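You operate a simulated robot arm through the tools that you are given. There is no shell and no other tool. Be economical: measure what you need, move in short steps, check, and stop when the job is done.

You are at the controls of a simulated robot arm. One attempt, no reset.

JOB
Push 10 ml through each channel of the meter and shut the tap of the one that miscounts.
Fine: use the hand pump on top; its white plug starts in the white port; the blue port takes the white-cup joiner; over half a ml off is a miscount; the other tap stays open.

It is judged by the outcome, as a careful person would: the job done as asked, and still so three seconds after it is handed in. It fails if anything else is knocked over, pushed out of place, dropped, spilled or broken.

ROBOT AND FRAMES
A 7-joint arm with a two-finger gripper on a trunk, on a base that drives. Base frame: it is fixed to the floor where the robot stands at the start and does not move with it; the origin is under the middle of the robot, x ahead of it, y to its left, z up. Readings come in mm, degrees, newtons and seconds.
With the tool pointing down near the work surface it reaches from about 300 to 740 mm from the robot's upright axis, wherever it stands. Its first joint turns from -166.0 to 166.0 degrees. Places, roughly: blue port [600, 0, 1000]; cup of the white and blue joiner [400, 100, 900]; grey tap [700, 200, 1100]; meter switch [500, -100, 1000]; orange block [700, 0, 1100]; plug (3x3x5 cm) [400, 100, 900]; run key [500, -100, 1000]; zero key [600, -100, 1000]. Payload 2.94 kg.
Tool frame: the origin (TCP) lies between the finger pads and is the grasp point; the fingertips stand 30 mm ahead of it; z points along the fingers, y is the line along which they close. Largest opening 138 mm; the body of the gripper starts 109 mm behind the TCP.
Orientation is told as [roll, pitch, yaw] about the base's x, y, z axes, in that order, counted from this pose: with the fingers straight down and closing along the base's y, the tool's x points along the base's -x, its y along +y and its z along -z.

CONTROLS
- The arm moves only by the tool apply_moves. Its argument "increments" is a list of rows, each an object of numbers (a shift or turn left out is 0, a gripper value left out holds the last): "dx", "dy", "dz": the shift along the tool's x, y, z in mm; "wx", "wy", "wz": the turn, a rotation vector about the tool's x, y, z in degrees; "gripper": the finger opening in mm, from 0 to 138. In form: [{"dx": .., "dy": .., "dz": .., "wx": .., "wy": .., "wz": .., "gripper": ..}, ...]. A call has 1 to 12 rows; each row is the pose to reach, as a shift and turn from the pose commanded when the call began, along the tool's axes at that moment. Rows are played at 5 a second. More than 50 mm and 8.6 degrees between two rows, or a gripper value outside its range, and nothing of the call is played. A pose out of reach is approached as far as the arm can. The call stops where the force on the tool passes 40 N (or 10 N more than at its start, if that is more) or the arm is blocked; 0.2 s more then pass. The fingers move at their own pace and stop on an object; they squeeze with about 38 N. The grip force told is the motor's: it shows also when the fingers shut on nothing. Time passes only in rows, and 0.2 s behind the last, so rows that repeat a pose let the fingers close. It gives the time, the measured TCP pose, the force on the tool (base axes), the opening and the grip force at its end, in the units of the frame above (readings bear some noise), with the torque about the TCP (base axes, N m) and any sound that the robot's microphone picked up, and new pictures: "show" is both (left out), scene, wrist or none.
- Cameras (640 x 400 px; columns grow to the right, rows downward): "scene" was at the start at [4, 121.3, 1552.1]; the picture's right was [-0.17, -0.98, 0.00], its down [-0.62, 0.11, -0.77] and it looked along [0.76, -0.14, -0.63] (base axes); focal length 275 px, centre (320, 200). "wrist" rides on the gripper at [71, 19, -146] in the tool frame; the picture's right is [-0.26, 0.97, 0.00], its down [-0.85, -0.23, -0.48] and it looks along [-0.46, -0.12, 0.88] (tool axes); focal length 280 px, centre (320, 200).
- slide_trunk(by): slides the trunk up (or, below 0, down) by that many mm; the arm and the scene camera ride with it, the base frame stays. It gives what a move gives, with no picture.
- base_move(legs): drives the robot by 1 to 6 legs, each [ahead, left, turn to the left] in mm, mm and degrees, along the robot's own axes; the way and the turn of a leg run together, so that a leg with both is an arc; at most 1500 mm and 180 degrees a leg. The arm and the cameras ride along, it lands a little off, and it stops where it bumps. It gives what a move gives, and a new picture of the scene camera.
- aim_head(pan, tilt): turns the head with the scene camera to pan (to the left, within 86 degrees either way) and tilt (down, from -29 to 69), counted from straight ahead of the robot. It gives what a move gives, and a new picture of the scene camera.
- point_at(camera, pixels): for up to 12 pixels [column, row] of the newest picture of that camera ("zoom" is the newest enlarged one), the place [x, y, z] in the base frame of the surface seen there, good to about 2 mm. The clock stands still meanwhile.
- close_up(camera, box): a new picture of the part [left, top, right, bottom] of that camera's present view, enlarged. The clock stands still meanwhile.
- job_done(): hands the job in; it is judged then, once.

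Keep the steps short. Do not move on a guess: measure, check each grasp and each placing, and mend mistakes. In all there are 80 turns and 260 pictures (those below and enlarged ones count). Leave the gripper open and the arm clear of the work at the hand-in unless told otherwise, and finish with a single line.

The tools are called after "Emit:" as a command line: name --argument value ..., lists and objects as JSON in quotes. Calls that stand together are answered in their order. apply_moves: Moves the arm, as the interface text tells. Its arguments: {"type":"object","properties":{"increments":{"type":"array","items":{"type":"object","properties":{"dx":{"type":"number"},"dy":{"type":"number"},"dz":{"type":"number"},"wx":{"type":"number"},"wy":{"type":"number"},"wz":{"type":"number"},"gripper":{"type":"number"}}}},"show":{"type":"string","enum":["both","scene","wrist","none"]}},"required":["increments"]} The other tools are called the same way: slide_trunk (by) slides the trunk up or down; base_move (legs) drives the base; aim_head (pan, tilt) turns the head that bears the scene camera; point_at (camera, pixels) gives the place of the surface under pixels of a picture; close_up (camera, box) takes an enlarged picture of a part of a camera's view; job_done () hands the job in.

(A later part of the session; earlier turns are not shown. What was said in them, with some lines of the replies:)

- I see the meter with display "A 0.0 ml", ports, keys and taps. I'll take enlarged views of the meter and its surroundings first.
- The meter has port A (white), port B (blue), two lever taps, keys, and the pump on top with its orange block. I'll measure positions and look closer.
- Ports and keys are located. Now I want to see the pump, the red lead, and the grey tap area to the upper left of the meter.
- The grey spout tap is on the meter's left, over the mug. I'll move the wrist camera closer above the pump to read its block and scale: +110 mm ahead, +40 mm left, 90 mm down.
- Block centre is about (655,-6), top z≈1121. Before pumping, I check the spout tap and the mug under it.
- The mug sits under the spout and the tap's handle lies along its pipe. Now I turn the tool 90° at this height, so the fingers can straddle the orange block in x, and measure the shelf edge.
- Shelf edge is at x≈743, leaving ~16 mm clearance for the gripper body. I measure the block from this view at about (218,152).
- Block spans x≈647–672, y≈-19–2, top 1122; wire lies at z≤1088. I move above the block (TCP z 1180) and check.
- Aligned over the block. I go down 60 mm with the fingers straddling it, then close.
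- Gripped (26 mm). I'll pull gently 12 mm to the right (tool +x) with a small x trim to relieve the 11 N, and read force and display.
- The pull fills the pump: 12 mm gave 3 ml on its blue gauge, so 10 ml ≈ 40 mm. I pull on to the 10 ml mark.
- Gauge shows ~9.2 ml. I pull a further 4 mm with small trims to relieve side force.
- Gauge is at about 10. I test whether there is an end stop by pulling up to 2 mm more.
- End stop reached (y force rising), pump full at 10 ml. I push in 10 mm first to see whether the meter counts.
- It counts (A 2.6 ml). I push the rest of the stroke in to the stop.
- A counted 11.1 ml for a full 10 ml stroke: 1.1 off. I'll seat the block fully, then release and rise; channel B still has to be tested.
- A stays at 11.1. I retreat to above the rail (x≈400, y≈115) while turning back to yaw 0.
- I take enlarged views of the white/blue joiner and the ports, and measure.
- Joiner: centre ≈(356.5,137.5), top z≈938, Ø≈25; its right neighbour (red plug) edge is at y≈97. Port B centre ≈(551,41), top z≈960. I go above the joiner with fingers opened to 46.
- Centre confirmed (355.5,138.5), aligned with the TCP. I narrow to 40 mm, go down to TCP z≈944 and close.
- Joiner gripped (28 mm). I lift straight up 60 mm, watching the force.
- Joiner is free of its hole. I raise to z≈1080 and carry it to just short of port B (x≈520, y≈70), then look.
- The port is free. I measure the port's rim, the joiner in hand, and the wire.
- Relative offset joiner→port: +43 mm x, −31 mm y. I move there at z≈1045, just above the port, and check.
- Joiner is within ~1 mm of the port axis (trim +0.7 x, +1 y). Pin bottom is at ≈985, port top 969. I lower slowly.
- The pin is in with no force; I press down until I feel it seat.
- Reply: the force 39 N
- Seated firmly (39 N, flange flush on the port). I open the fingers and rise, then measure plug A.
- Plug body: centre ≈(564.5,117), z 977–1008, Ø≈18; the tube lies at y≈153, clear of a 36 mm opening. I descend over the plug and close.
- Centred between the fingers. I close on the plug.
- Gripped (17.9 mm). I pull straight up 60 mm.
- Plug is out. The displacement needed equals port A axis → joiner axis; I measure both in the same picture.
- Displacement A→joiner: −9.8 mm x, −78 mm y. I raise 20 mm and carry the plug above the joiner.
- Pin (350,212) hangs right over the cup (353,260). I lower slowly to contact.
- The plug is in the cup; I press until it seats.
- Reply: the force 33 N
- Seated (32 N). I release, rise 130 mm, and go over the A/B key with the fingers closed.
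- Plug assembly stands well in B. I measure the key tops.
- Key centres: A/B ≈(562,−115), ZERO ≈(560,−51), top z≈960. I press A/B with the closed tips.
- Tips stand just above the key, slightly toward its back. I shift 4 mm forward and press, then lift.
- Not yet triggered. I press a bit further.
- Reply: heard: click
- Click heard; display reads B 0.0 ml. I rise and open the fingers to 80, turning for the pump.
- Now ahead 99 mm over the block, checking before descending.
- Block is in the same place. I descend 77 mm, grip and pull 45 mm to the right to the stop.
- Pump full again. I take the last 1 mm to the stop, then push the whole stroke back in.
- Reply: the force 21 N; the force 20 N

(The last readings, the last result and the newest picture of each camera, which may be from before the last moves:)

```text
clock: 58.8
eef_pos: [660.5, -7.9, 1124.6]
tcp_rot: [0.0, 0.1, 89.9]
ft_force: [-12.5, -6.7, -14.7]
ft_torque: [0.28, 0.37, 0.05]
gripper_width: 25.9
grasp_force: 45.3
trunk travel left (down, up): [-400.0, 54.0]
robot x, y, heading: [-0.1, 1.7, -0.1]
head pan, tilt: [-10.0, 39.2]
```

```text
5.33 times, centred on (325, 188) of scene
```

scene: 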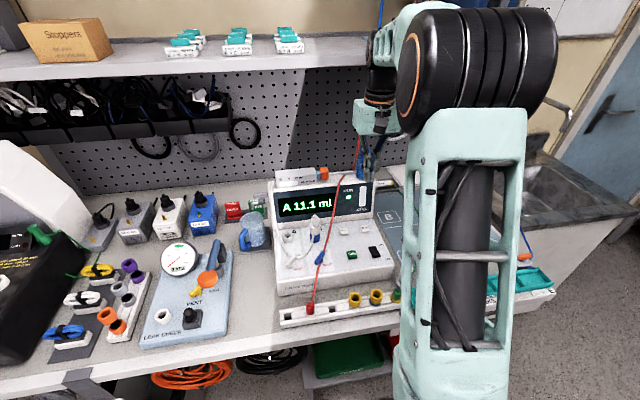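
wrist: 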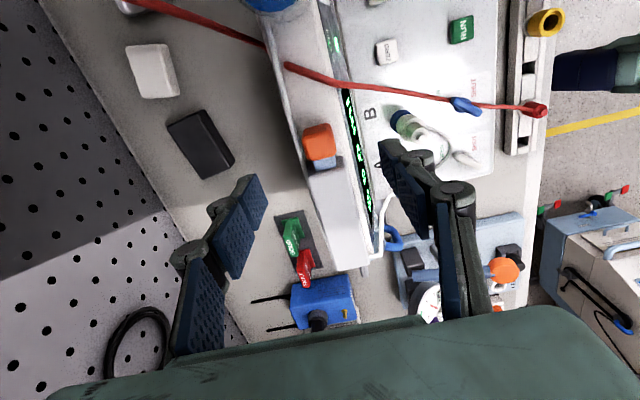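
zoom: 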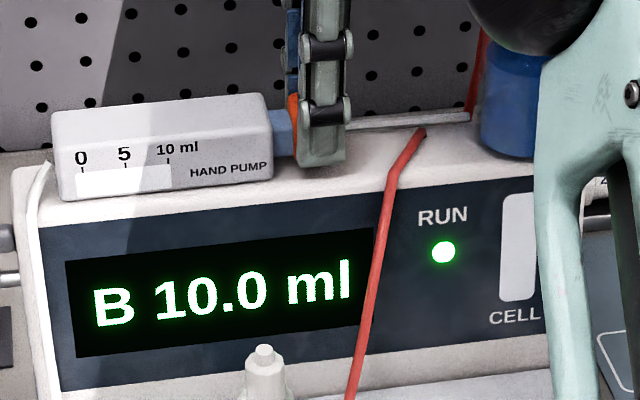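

B counts 10.0 ml; A (11.1) miscounts, so tap A is to be shut. I release the block and rise.

Emit:
apply_moves --increments '[{"dx": 1, "gripper": 60}, {"dx": 1, "gripper": 60}, {"dx": 1, "dz": -30}, {"dx": 1, "dz": -70}, {"dx": 1, "dz": -110}, {"dx": 1, "dz": -110}]' --show "none"

Emit:
apply_moves --increments '[{"dy": 40, "dx": -25}, {"dy": 80, "dx": -50}, {"dy": 120, "dx": -75}, {"dy": 160, "dx": -100}, {"dy": 195, "dx": -123}, {"dy": 195, "dx": -123}]'

Emit:
close_up --camera "scene" --box '[265, 220, 345, 290]'

Emit:
close_up --camera "scene" --box '[280, 240, 310, 280]'

```text
clock: 60.2
eef_pos: [659.8, -8.8, 1234.1]
tcp_rot: [0.0, 0.0, 90.1]
ft_force: [-0.9, 0.3, 0.1]
ft_torque: [-0.04, 0.0, -0.04]
gripper_width: 59.8
grasp_force: 0.1
trunk travel left (down, up): [-400.0, 54.0]
robot x, y, heading: [0.6, 2.1, 0.1]
head pan, tilt: [-10.0, 39.2]
```

```text
clock: 61.6
eef_pos: [462.3, 115.4, 1235.1]
tcp_rot: [-0.1, 0.1, 90.0]
ft_force: [0.9, 0.1, 0.0]
ft_torque: [0.02, 0.01, -0.03]
gripper_width: 60.2
grasp_force: 0.0
trunk travel left (down, up): [-400.0, 54.0]
robot x, y, heading: [1.2, 1.0, -0.1]
head pan, tilt: [-10.0, 39.2]
```

scene: 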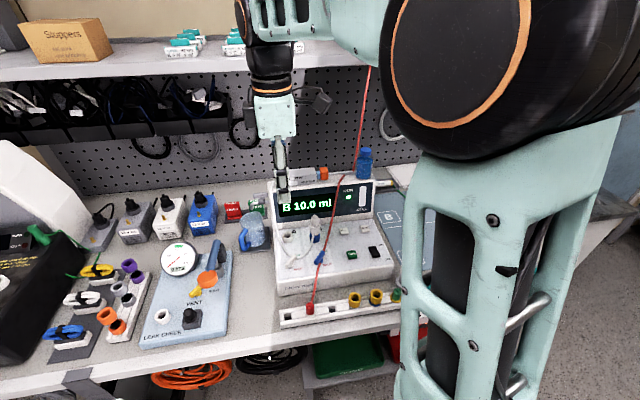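
wrist: 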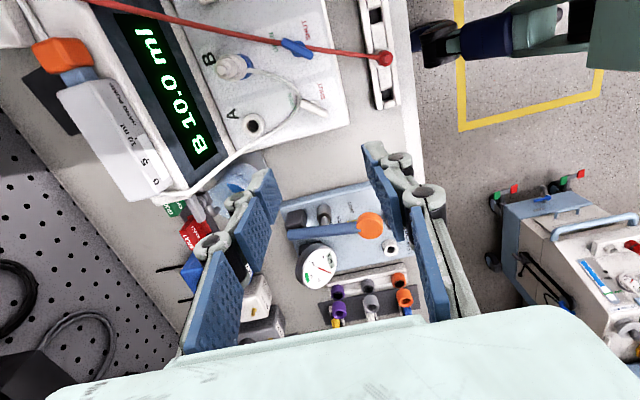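

```text
5.71 times, centred on (305, 255) of scene
```

zoom: 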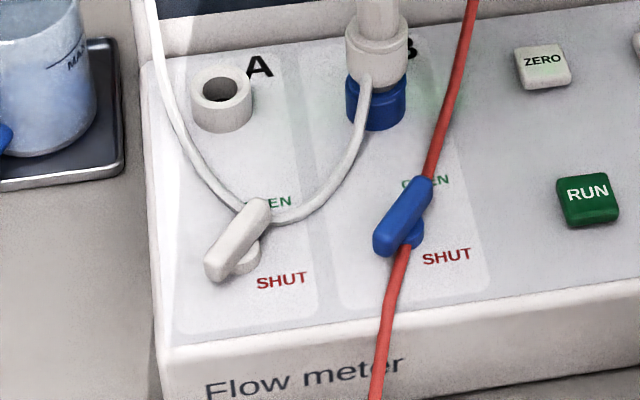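

```text
10.00 times, centred on (295, 260) of scene
```

zoom: 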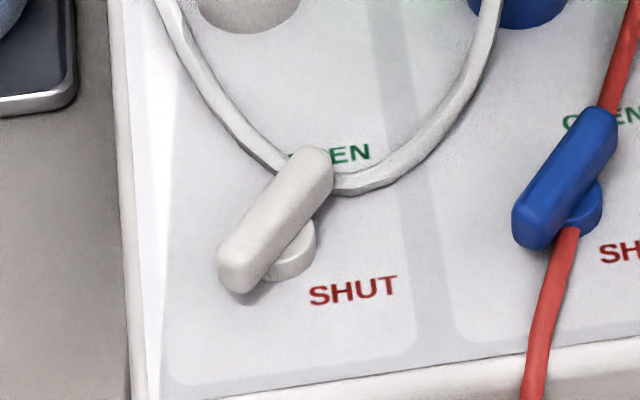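

I measure the lever's ends and pivot (10× view).

Emit:
point_at --camera "zoom" --pixels '[[315, 165], [275, 215], [232, 262], [295, 262], [310, 240], [275, 272], [318, 155], [325, 180], [225, 280], [345, 155], [352, 290], [255, 235]]'

Emit:
close_up --camera "wrist" --box '[200, 20, 360, 150]'

```text
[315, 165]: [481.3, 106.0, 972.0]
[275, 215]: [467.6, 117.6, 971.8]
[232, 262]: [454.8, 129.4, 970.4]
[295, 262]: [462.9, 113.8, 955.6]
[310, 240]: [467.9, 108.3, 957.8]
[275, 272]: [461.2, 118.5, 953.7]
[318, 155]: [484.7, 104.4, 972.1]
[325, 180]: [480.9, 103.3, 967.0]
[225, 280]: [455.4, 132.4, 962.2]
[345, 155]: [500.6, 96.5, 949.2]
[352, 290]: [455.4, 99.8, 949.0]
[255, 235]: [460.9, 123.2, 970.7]
```

```text
3.08 times, centred on (280, 85) of wrist
```

zoom: 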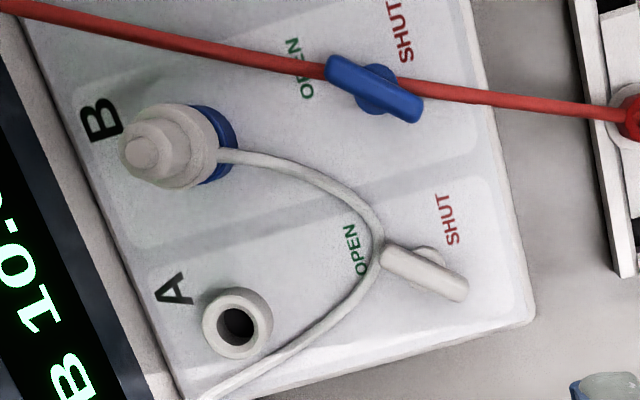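

Lever A: bar centre (468.5,117.5), top z≈972, lying at −40° from x; OPEN end back-right, SHUT requires a clockwise 90° turn. I align the fingers across the bar (yaw≈140) and go down to z≈1060.

Emit:
apply_moves --increments '[{"dy": -2, "dx": -1, "wz": -8.5}, {"dy": -5, "dx": -2, "wz": -17}, {"dy": -5, "dx": -2, "wz": -25.5}, {"dy": -5, "dx": -2, "wz": -34}, {"dy": -5, "dx": -2, "wz": -42}, {"dy": -5, "dx": -2, "wz": -50}, {"dy": -5, "dx": -2, "wz": -50, "dz": 45, "gripper": 40}, {"dy": -5, "dx": -2, "wz": -50, "dz": 90}, {"dy": -5, "dx": -2, "wz": -50, "dz": 135}, {"dy": -5, "dx": -2, "wz": -50, "dz": 175}, {"dy": -5, "dx": -2, "wz": -50, "dz": 175}]'

Emit:
close_up --camera "wrist" --box '[220, 80, 440, 220]'

Emit:
close_up --camera "scene" --box '[265, 220, 345, 290]'

```text
clock: 64.0
eef_pos: [470.7, 118.9, 1058.1]
tcp_rot: [0.0, 0.0, 140.0]
ft_force: [-0.1, 0.6, -1.1]
ft_torque: [0.01, 0.02, -0.02]
gripper_width: 40.2
grasp_force: 0.1
trunk travel left (down, up): [-400.0, 54.0]
robot x, y, heading: [-2.1, 1.8, -0.1]
head pan, tilt: [-10.0, 39.2]
```

scene: 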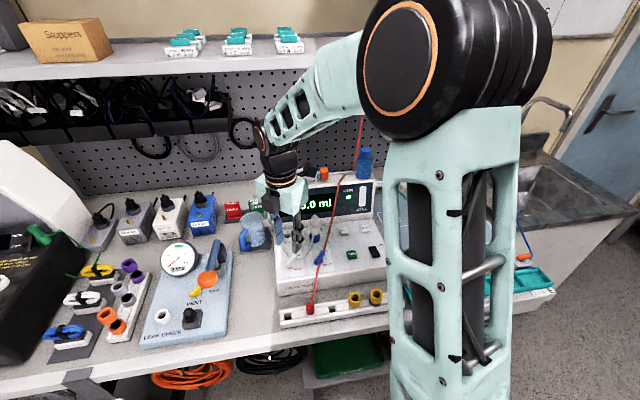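
wrist: 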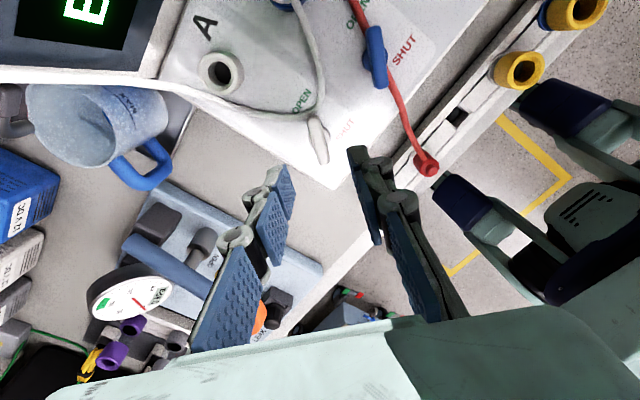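

```text
2.86 times, centred on (330, 150) of wrist
```

zoom: 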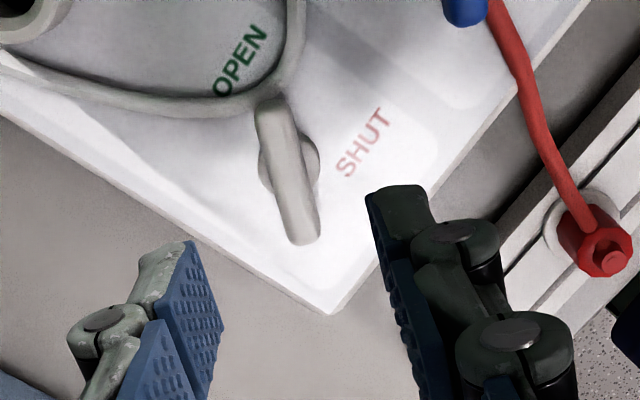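

```text
5.71 times, centred on (305, 255) of scene
```

zoom: 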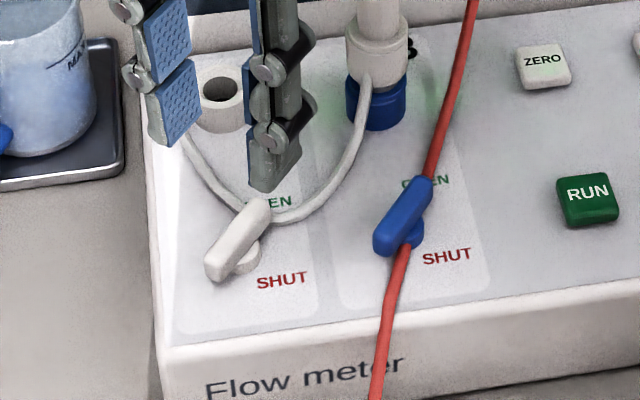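

Aligned with the bar. I descend to TCP z≈990 with 32 mm opening and close on the lever.

Emit:
apply_moves --increments '[{"dz": 30, "gripper": 32}, {"dz": 55}, {"dz": 67}, {"dz": 67}]' --show "none"

Emit:
close_up --camera "wrist" --box '[220, 80, 440, 220]'

Emit:
close_up --camera "scene" --box '[265, 220, 345, 290]'

```text
clock: 65.0
eef_pos: [470.4, 117.8, 992.4]
tcp_rot: [0.0, 0.1, 139.9]
ft_force: [-0.5, -0.6, 0.4]
ft_torque: [0.03, -0.01, 0.02]
gripper_width: 31.8
grasp_force: 0.0
trunk travel left (down, up): [-400.0, 54.0]
robot x, y, heading: [-1.8, -0.8, 0.0]
head pan, tilt: [-10.0, 39.2]
```

```text
2.86 times, centred on (330, 150) of wrist
```

zoom: 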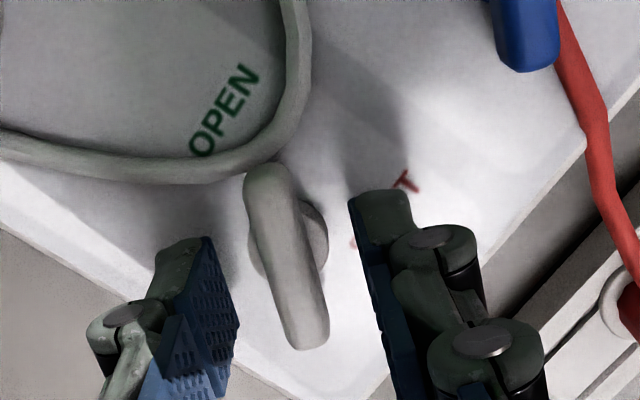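

```text
5.71 times, centred on (305, 255) of scene
```

zoom: 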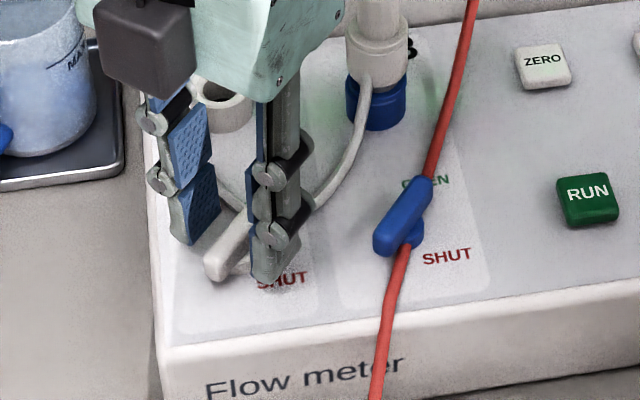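

Fingers straddle the lever. Close.

Emit:
apply_moves --increments '[{"gripper": 16}, {"gripper": 5}, {"gripper": 5}, {"gripper": 5}]' --show "none"

Emit:
close_up --camera "wrist" --box '[220, 80, 440, 220]'

```text
clock: 66.0
eef_pos: [470.0, 117.5, 992.6]
tcp_rot: [0.0, 0.0, 140.0]
ft_force: [0.5, 1.4, -0.7]
ft_torque: [0.0, -0.09, 0.02]
gripper_width: 10.8
grasp_force: 38.1
trunk travel left (down, up): [-400.0, 54.0]
robot x, y, heading: [-1.8, 2.9, -0.1]
head pan, tilt: [-10.0, 39.2]
```

```text
2.86 times, centred on (330, 150) of wrist
```

zoom: 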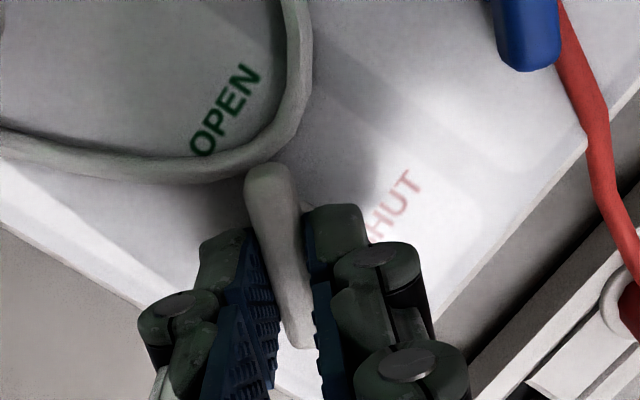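

Lever gripped (10.8 mm). I turn clockwise (wz +) by 30° and check torque.

Emit:
apply_moves --increments '[{"wz": 6}, {"wz": 12}, {"wz": 18}, {"wz": 24}, {"wz": 30}, {"wz": 30}]' --show "wrist"

Emit:
close_up --camera "wrist" --box '[220, 80, 440, 220]'

```text
clock: 67.4
eef_pos: [471.3, 118.3, 992.9]
tcp_rot: [-0.1, -0.1, 109.8]
ft_force: [5.4, 5.1, 0.6]
ft_torque: [0.43, -0.02, 0.0]
gripper_width: 10.5
grasp_force: 38.1
trunk travel left (down, up): [-400.0, 54.0]
robot x, y, heading: [0.9, 3.6, -0.1]
head pan, tilt: [-10.0, 39.2]
```

wrist: 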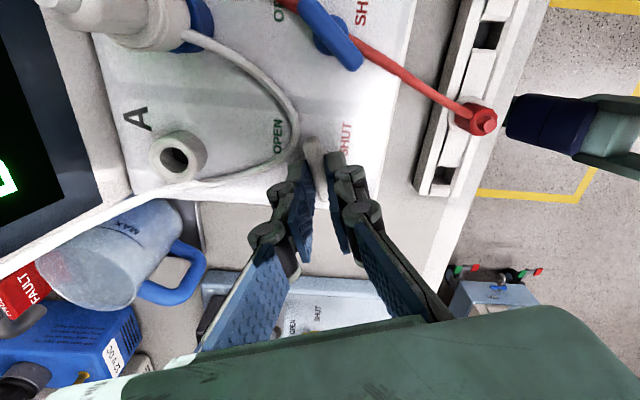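

```text
2.86 times, centred on (330, 150) of wrist
```

zoom: 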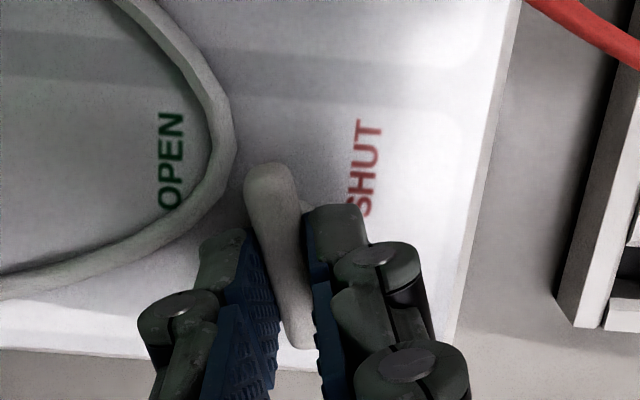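

It turns with little torque. I continue another 42°.

Emit:
apply_moves --increments '[{"wz": 6}, {"wz": 12}, {"wz": 18}, {"wz": 24}, {"wz": 30}, {"wz": 36}, {"wz": 42}, {"wz": 42}]' --show "none"

Emit:
close_up --camera "wrist" --box '[220, 80, 440, 220]'

```text
clock: 69.2
eef_pos: [472.1, 117.2, 993.1]
tcp_rot: [-0.1, -0.1, 68.0]
ft_force: [13.3, 3.0, 9.3]
ft_torque: [-0.69, -0.33, 1.7]
gripper_width: 19.5
grasp_force: 45.0
trunk travel left (down, up): [-400.0, 54.0]
robot x, y, heading: [-0.6, -0.3, 0.1]
head pan, tilt: [-10.0, 39.2]
```

```text
2.86 times, centred on (330, 150) of wrist
```

zoom: 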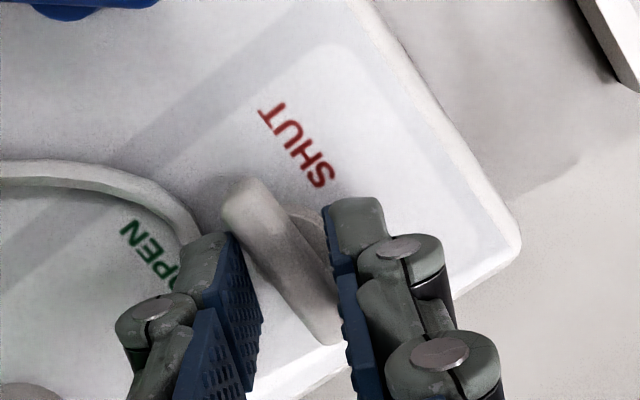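

The lever hit its end stop (torque 1.7 N m, fingers pried). I turn back 12°, open, rise and inspect.

Emit:
apply_moves --increments '[{"wz": -6}, {"wz": -12}, {"wz": -12, "gripper": 40}, {"wz": -12, "gripper": 40}, {"wz": -12, "dz": -40}, {"wz": -12, "dz": -80}, {"wz": -12, "dz": -120}, {"wz": -12, "dz": -120}]' --show "wrist"

Emit:
close_up --camera "wrist" --box '[200, 60, 420, 200]'

Emit:
close_up --camera "scene" --box '[265, 220, 345, 290]'

```text
clock: 71.0
eef_pos: [469.8, 117.6, 1114.2]
tcp_rot: [-0.1, -0.1, 79.9]
ft_force: [0.1, 0.1, 0.4]
ft_torque: [-0.04, 0.0, 0.02]
gripper_width: 40.1
grasp_force: 0.0
trunk travel left (down, up): [-400.0, 54.0]
robot x, y, heading: [-4.0, -1.3, -0.0]
head pan, tilt: [-10.0, 39.2]
```

wrist: 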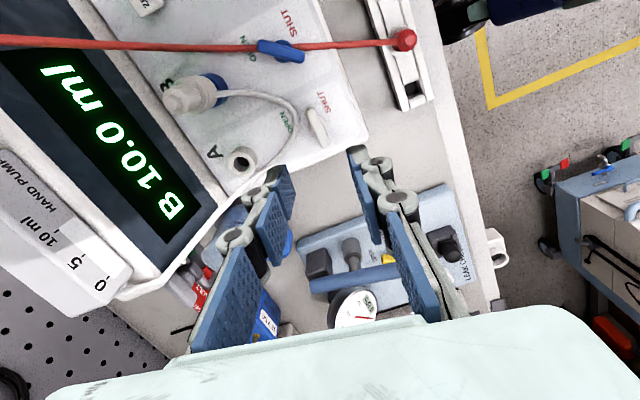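

```text
2.86 times, centred on (310, 130) of wrist
```

zoom: 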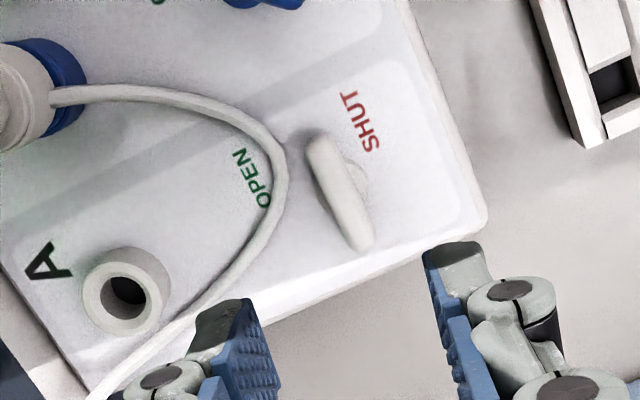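

```text
5.71 times, centred on (305, 255) of scene
```

zoom: 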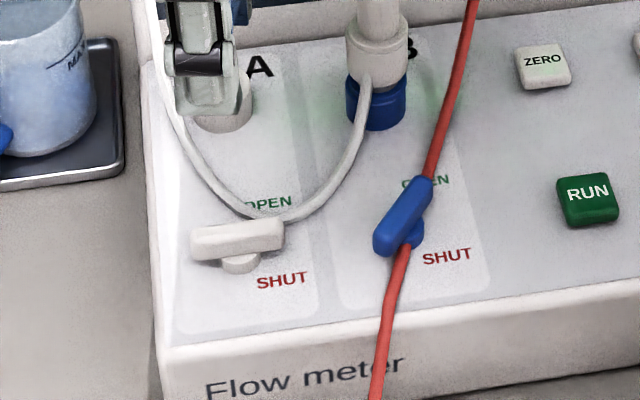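

Emit:
point_at --camera "zoom" --pixels '[[197, 235], [240, 232], [278, 225], [240, 265], [260, 255], [430, 183], [378, 240], [405, 212], [402, 250]]'

Emit:
point_at --camera "wrist" --pixels '[[312, 112], [319, 128], [326, 142], [325, 130]]'

```text
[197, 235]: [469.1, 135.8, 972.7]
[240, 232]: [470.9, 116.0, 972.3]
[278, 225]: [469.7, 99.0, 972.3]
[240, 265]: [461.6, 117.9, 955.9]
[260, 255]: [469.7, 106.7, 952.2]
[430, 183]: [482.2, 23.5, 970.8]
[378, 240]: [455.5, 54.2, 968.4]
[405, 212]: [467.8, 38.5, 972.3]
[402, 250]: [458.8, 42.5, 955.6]
```

```text
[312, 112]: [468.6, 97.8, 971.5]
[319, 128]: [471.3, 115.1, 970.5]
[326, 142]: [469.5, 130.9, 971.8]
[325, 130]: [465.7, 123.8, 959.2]
```

The lever now lies straight left-right, 50° from open and not yet pointing at SHUT. I'll regrip it squarely (yaw 90) and try turning further with care for torque.

Emit:
apply_moves --increments '[{"wz": -8, "dz": 30}, {"wz": -10, "dz": 70, "gripper": 32}, {"wz": -10, "dz": 105}, {"wz": -10, "dz": 122}, {"wz": -10, "dz": 122}, {"wz": -10, "dz": 122, "gripper": 16}, {"wz": -10, "dz": 122, "gripper": 5}, {"wz": -10, "dz": 122, "gripper": 5}, {"wz": -10, "dz": 122, "gripper": 5}]' --show "none"

Emit:
apply_moves --increments '[{"wz": 3}, {"wz": 6}, {"wz": 9}, {"wz": 9}]' --show "none"

Emit:
close_up --camera "wrist" --box '[220, 80, 440, 220]'

```text
clock: 73.0
eef_pos: [472.7, 117.0, 991.4]
tcp_rot: [0.0, -0.1, 90.0]
ft_force: [10.9, 0.4, -1.0]
ft_torque: [0.29, -0.29, 0.01]
gripper_width: 10.9
grasp_force: 38.6
trunk travel left (down, up): [-400.0, 54.0]
robot x, y, heading: [3.4, -1.1, -0.2]
head pan, tilt: [-10.0, 39.2]
```

```text
clock: 74.0
eef_pos: [472.2, 116.5, 991.9]
tcp_rot: [-0.2, -0.1, 81.0]
ft_force: [14.3, 2.7, 12.8]
ft_torque: [-0.58, -0.34, 1.22]
gripper_width: 13.8
grasp_force: 40.8
trunk travel left (down, up): [-400.0, 54.0]
robot x, y, heading: [0.6, 1.6, -0.1]
head pan, tilt: [-10.0, 39.2]
```

```text
2.86 times, centred on (330, 150) of wrist
```

zoom: 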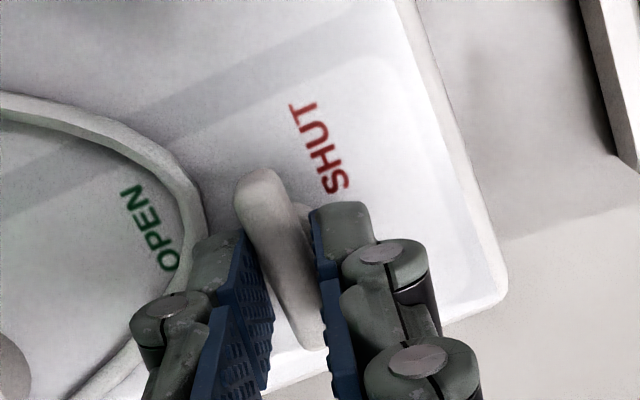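

There is a hard stop at this lever angle. To learn which end is which, I feel for the opposite stop: turn back counter-clockwise to the starting angle, then a little past it.

Emit:
apply_moves --increments '[{"wz": -8}, {"wz": -16}, {"wz": -24}, {"wz": -32}, {"wz": -40}, {"wz": -48}, {"wz": -54}, {"wz": -54}]' --show "none"

Emit:
apply_moves --increments '[{"wz": -4}, {"wz": -8}, {"wz": -12}, {"wz": -12}]' --show "none"

Emit:
close_up --camera "wrist" --box '[220, 80, 440, 220]'

```text
clock: 75.8
eef_pos: [472.3, 116.4, 991.8]
tcp_rot: [-0.1, 0.2, 135.1]
ft_force: [14.6, -3.6, 17.8]
ft_torque: [0.05, -0.17, -0.01]
gripper_width: 10.7
grasp_force: 37.1
trunk travel left (down, up): [-400.0, 54.0]
robot x, y, heading: [1.2, 0.7, 0.1]
head pan, tilt: [-10.0, 39.2]
```

```text
clock: 76.8
eef_pos: [471.0, 117.4, 991.3]
tcp_rot: [-0.1, 0.1, 147.0]
ft_force: [13.1, -3.9, 20.2]
ft_torque: [0.03, -0.11, -1.16]
gripper_width: 13.1
grasp_force: 39.9
trunk travel left (down, up): [-400.0, 54.0]
robot x, y, heading: [0.1, 0.8, -0.0]
head pan, tilt: [-10.0, 39.2]
```

```text
2.86 times, centred on (330, 150) of wrist
```

zoom: 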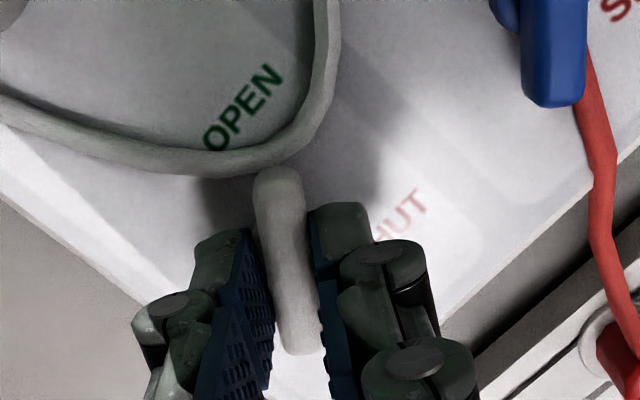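

The starting angle is the opposite (OPEN) stop, so travel is only ~50° and the other stop is SHUT. I turn clockwise back onto that stop, slightly past for firmness.

Emit:
apply_moves --increments '[{"wz": 8}, {"wz": 16}, {"wz": 24}, {"wz": 32}, {"wz": 40}, {"wz": 48}, {"wz": 55}, {"wz": 61}, {"wz": 65}, {"wz": 65}]' --show "none"

Emit:
apply_moves --increments '[{"wz": -3, "gripper": 40}, {"wz": -3, "gripper": 40}, {"wz": -3, "dz": -40}, {"wz": -3, "dz": -80}, {"wz": -3, "dz": -120}, {"wz": -3, "dz": -160}, {"wz": -3, "dz": -160, "dy": 40}, {"wz": -3, "dz": -190, "dy": 80}, {"wz": -3, "dz": -190, "dy": 80}]'

Emit:
close_up --camera "scene" --box '[265, 220, 345, 290]'

Emit:
point_at --camera "zoom" --pixels '[[200, 237], [240, 233], [276, 227], [430, 183], [378, 240]]'

```text
clock: 79.0
eef_pos: [472.2, 119.3, 991.3]
tcp_rot: [-0.2, 0.0, 82.0]
ft_force: [13.3, 6.7, 12.2]
ft_torque: [-0.15, -0.34, 1.16]
gripper_width: 13.5
grasp_force: 40.4
trunk travel left (down, up): [-400.0, 54.0]
robot x, y, heading: [-1.2, -3.8, 0.1]
head pan, tilt: [-10.0, 39.2]
```

```text
clock: 81.0
eef_pos: [391.5, 128.0, 1180.5]
tcp_rot: [0.0, 0.1, 85.0]
ft_force: [0.1, 0.8, -0.3]
ft_torque: [0.0, 0.0, -0.01]
gripper_width: 39.9
grasp_force: 0.1
trunk travel left (down, up): [-400.0, 54.0]
robot x, y, heading: [-2.5, 0.3, -0.1]
head pan, tilt: [-10.0, 39.2]
```

scene: 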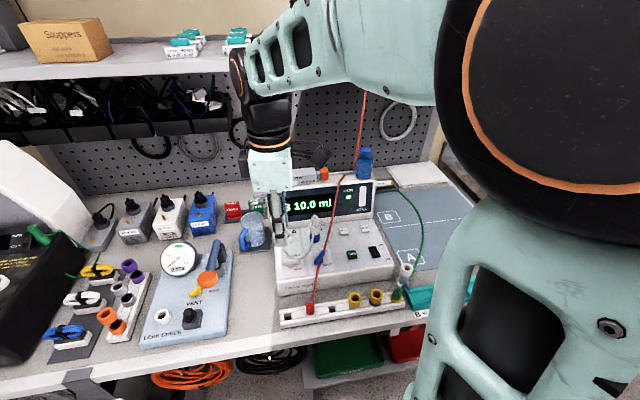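
wrist: 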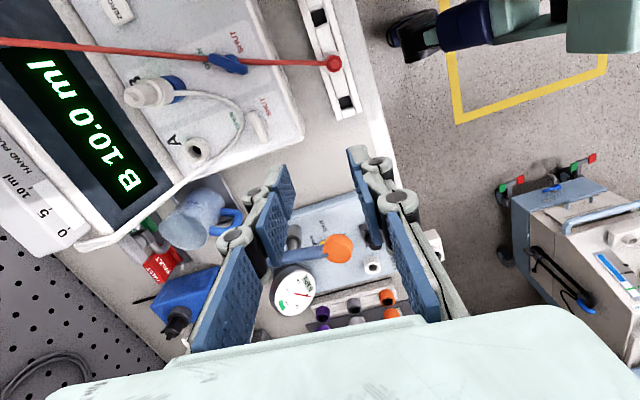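

```text
5.71 times, centred on (305, 255) of scene
```

zoom: 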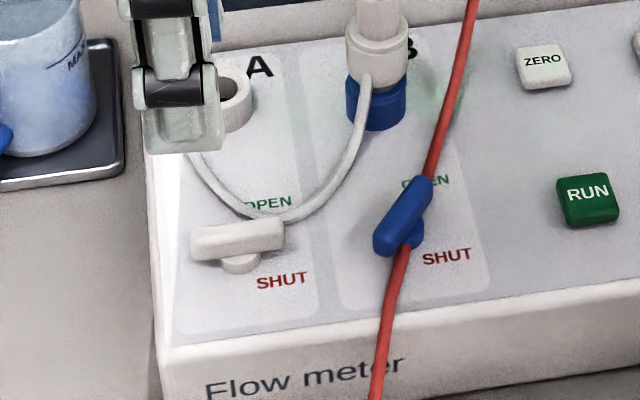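

```text
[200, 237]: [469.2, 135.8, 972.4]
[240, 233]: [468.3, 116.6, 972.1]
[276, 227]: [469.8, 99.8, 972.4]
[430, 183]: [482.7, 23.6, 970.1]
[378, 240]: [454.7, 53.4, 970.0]
```

Tap A stands at its SHUT stop; tap B is unchanged and open; the mug, bottle and plugs are as they were. I retreat up and back with the gripper open.

Emit:
apply_moves --increments '[{"dz": -45, "gripper": 100}, {"dz": -90}, {"dz": -130}, {"dz": -130}]' --show "scene"

Emit:
close_up --camera "scene" --box '[220, 140, 420, 330]'

```text
clock: 82.0
eef_pos: [391.3, 128.6, 1311.2]
tcp_rot: [-0.1, 0.0, 85.0]
ft_force: [0.1, 0.4, 0.4]
ft_torque: [0.0, 0.02, -0.01]
gripper_width: 99.9
grasp_force: 0.0
trunk travel left (down, up): [-400.0, 54.0]
robot x, y, heading: [3.8, 1.6, -0.1]
head pan, tilt: [-10.0, 39.2]
```

scene: 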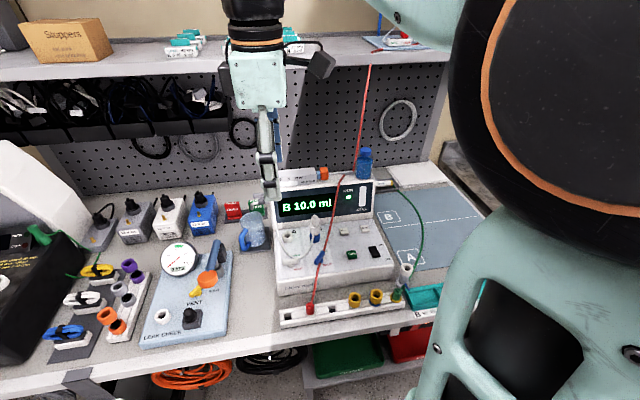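

```text
2.11 times, centred on (320, 235) of scene
```

zoom: 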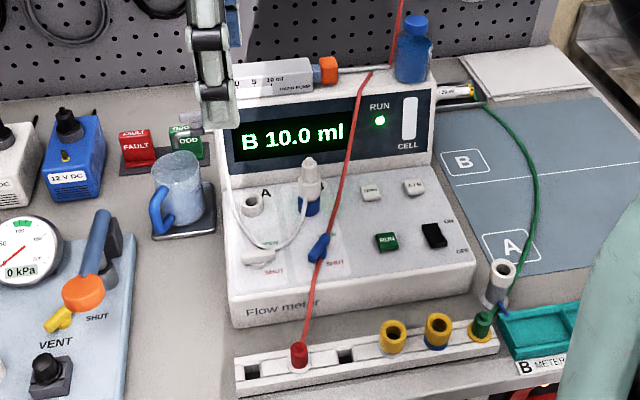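

All is in order; I hand in.

Emit:
job_done

```text
The job is handed in.
```

For one full 10 ml stroke of the hand pump, channel A counted 11.1 ml (a miscount) and channel B counted 10.0 ml, so tap A is shut on its end stop and tap B is still open; the joiner and white plug are still in the blue port.
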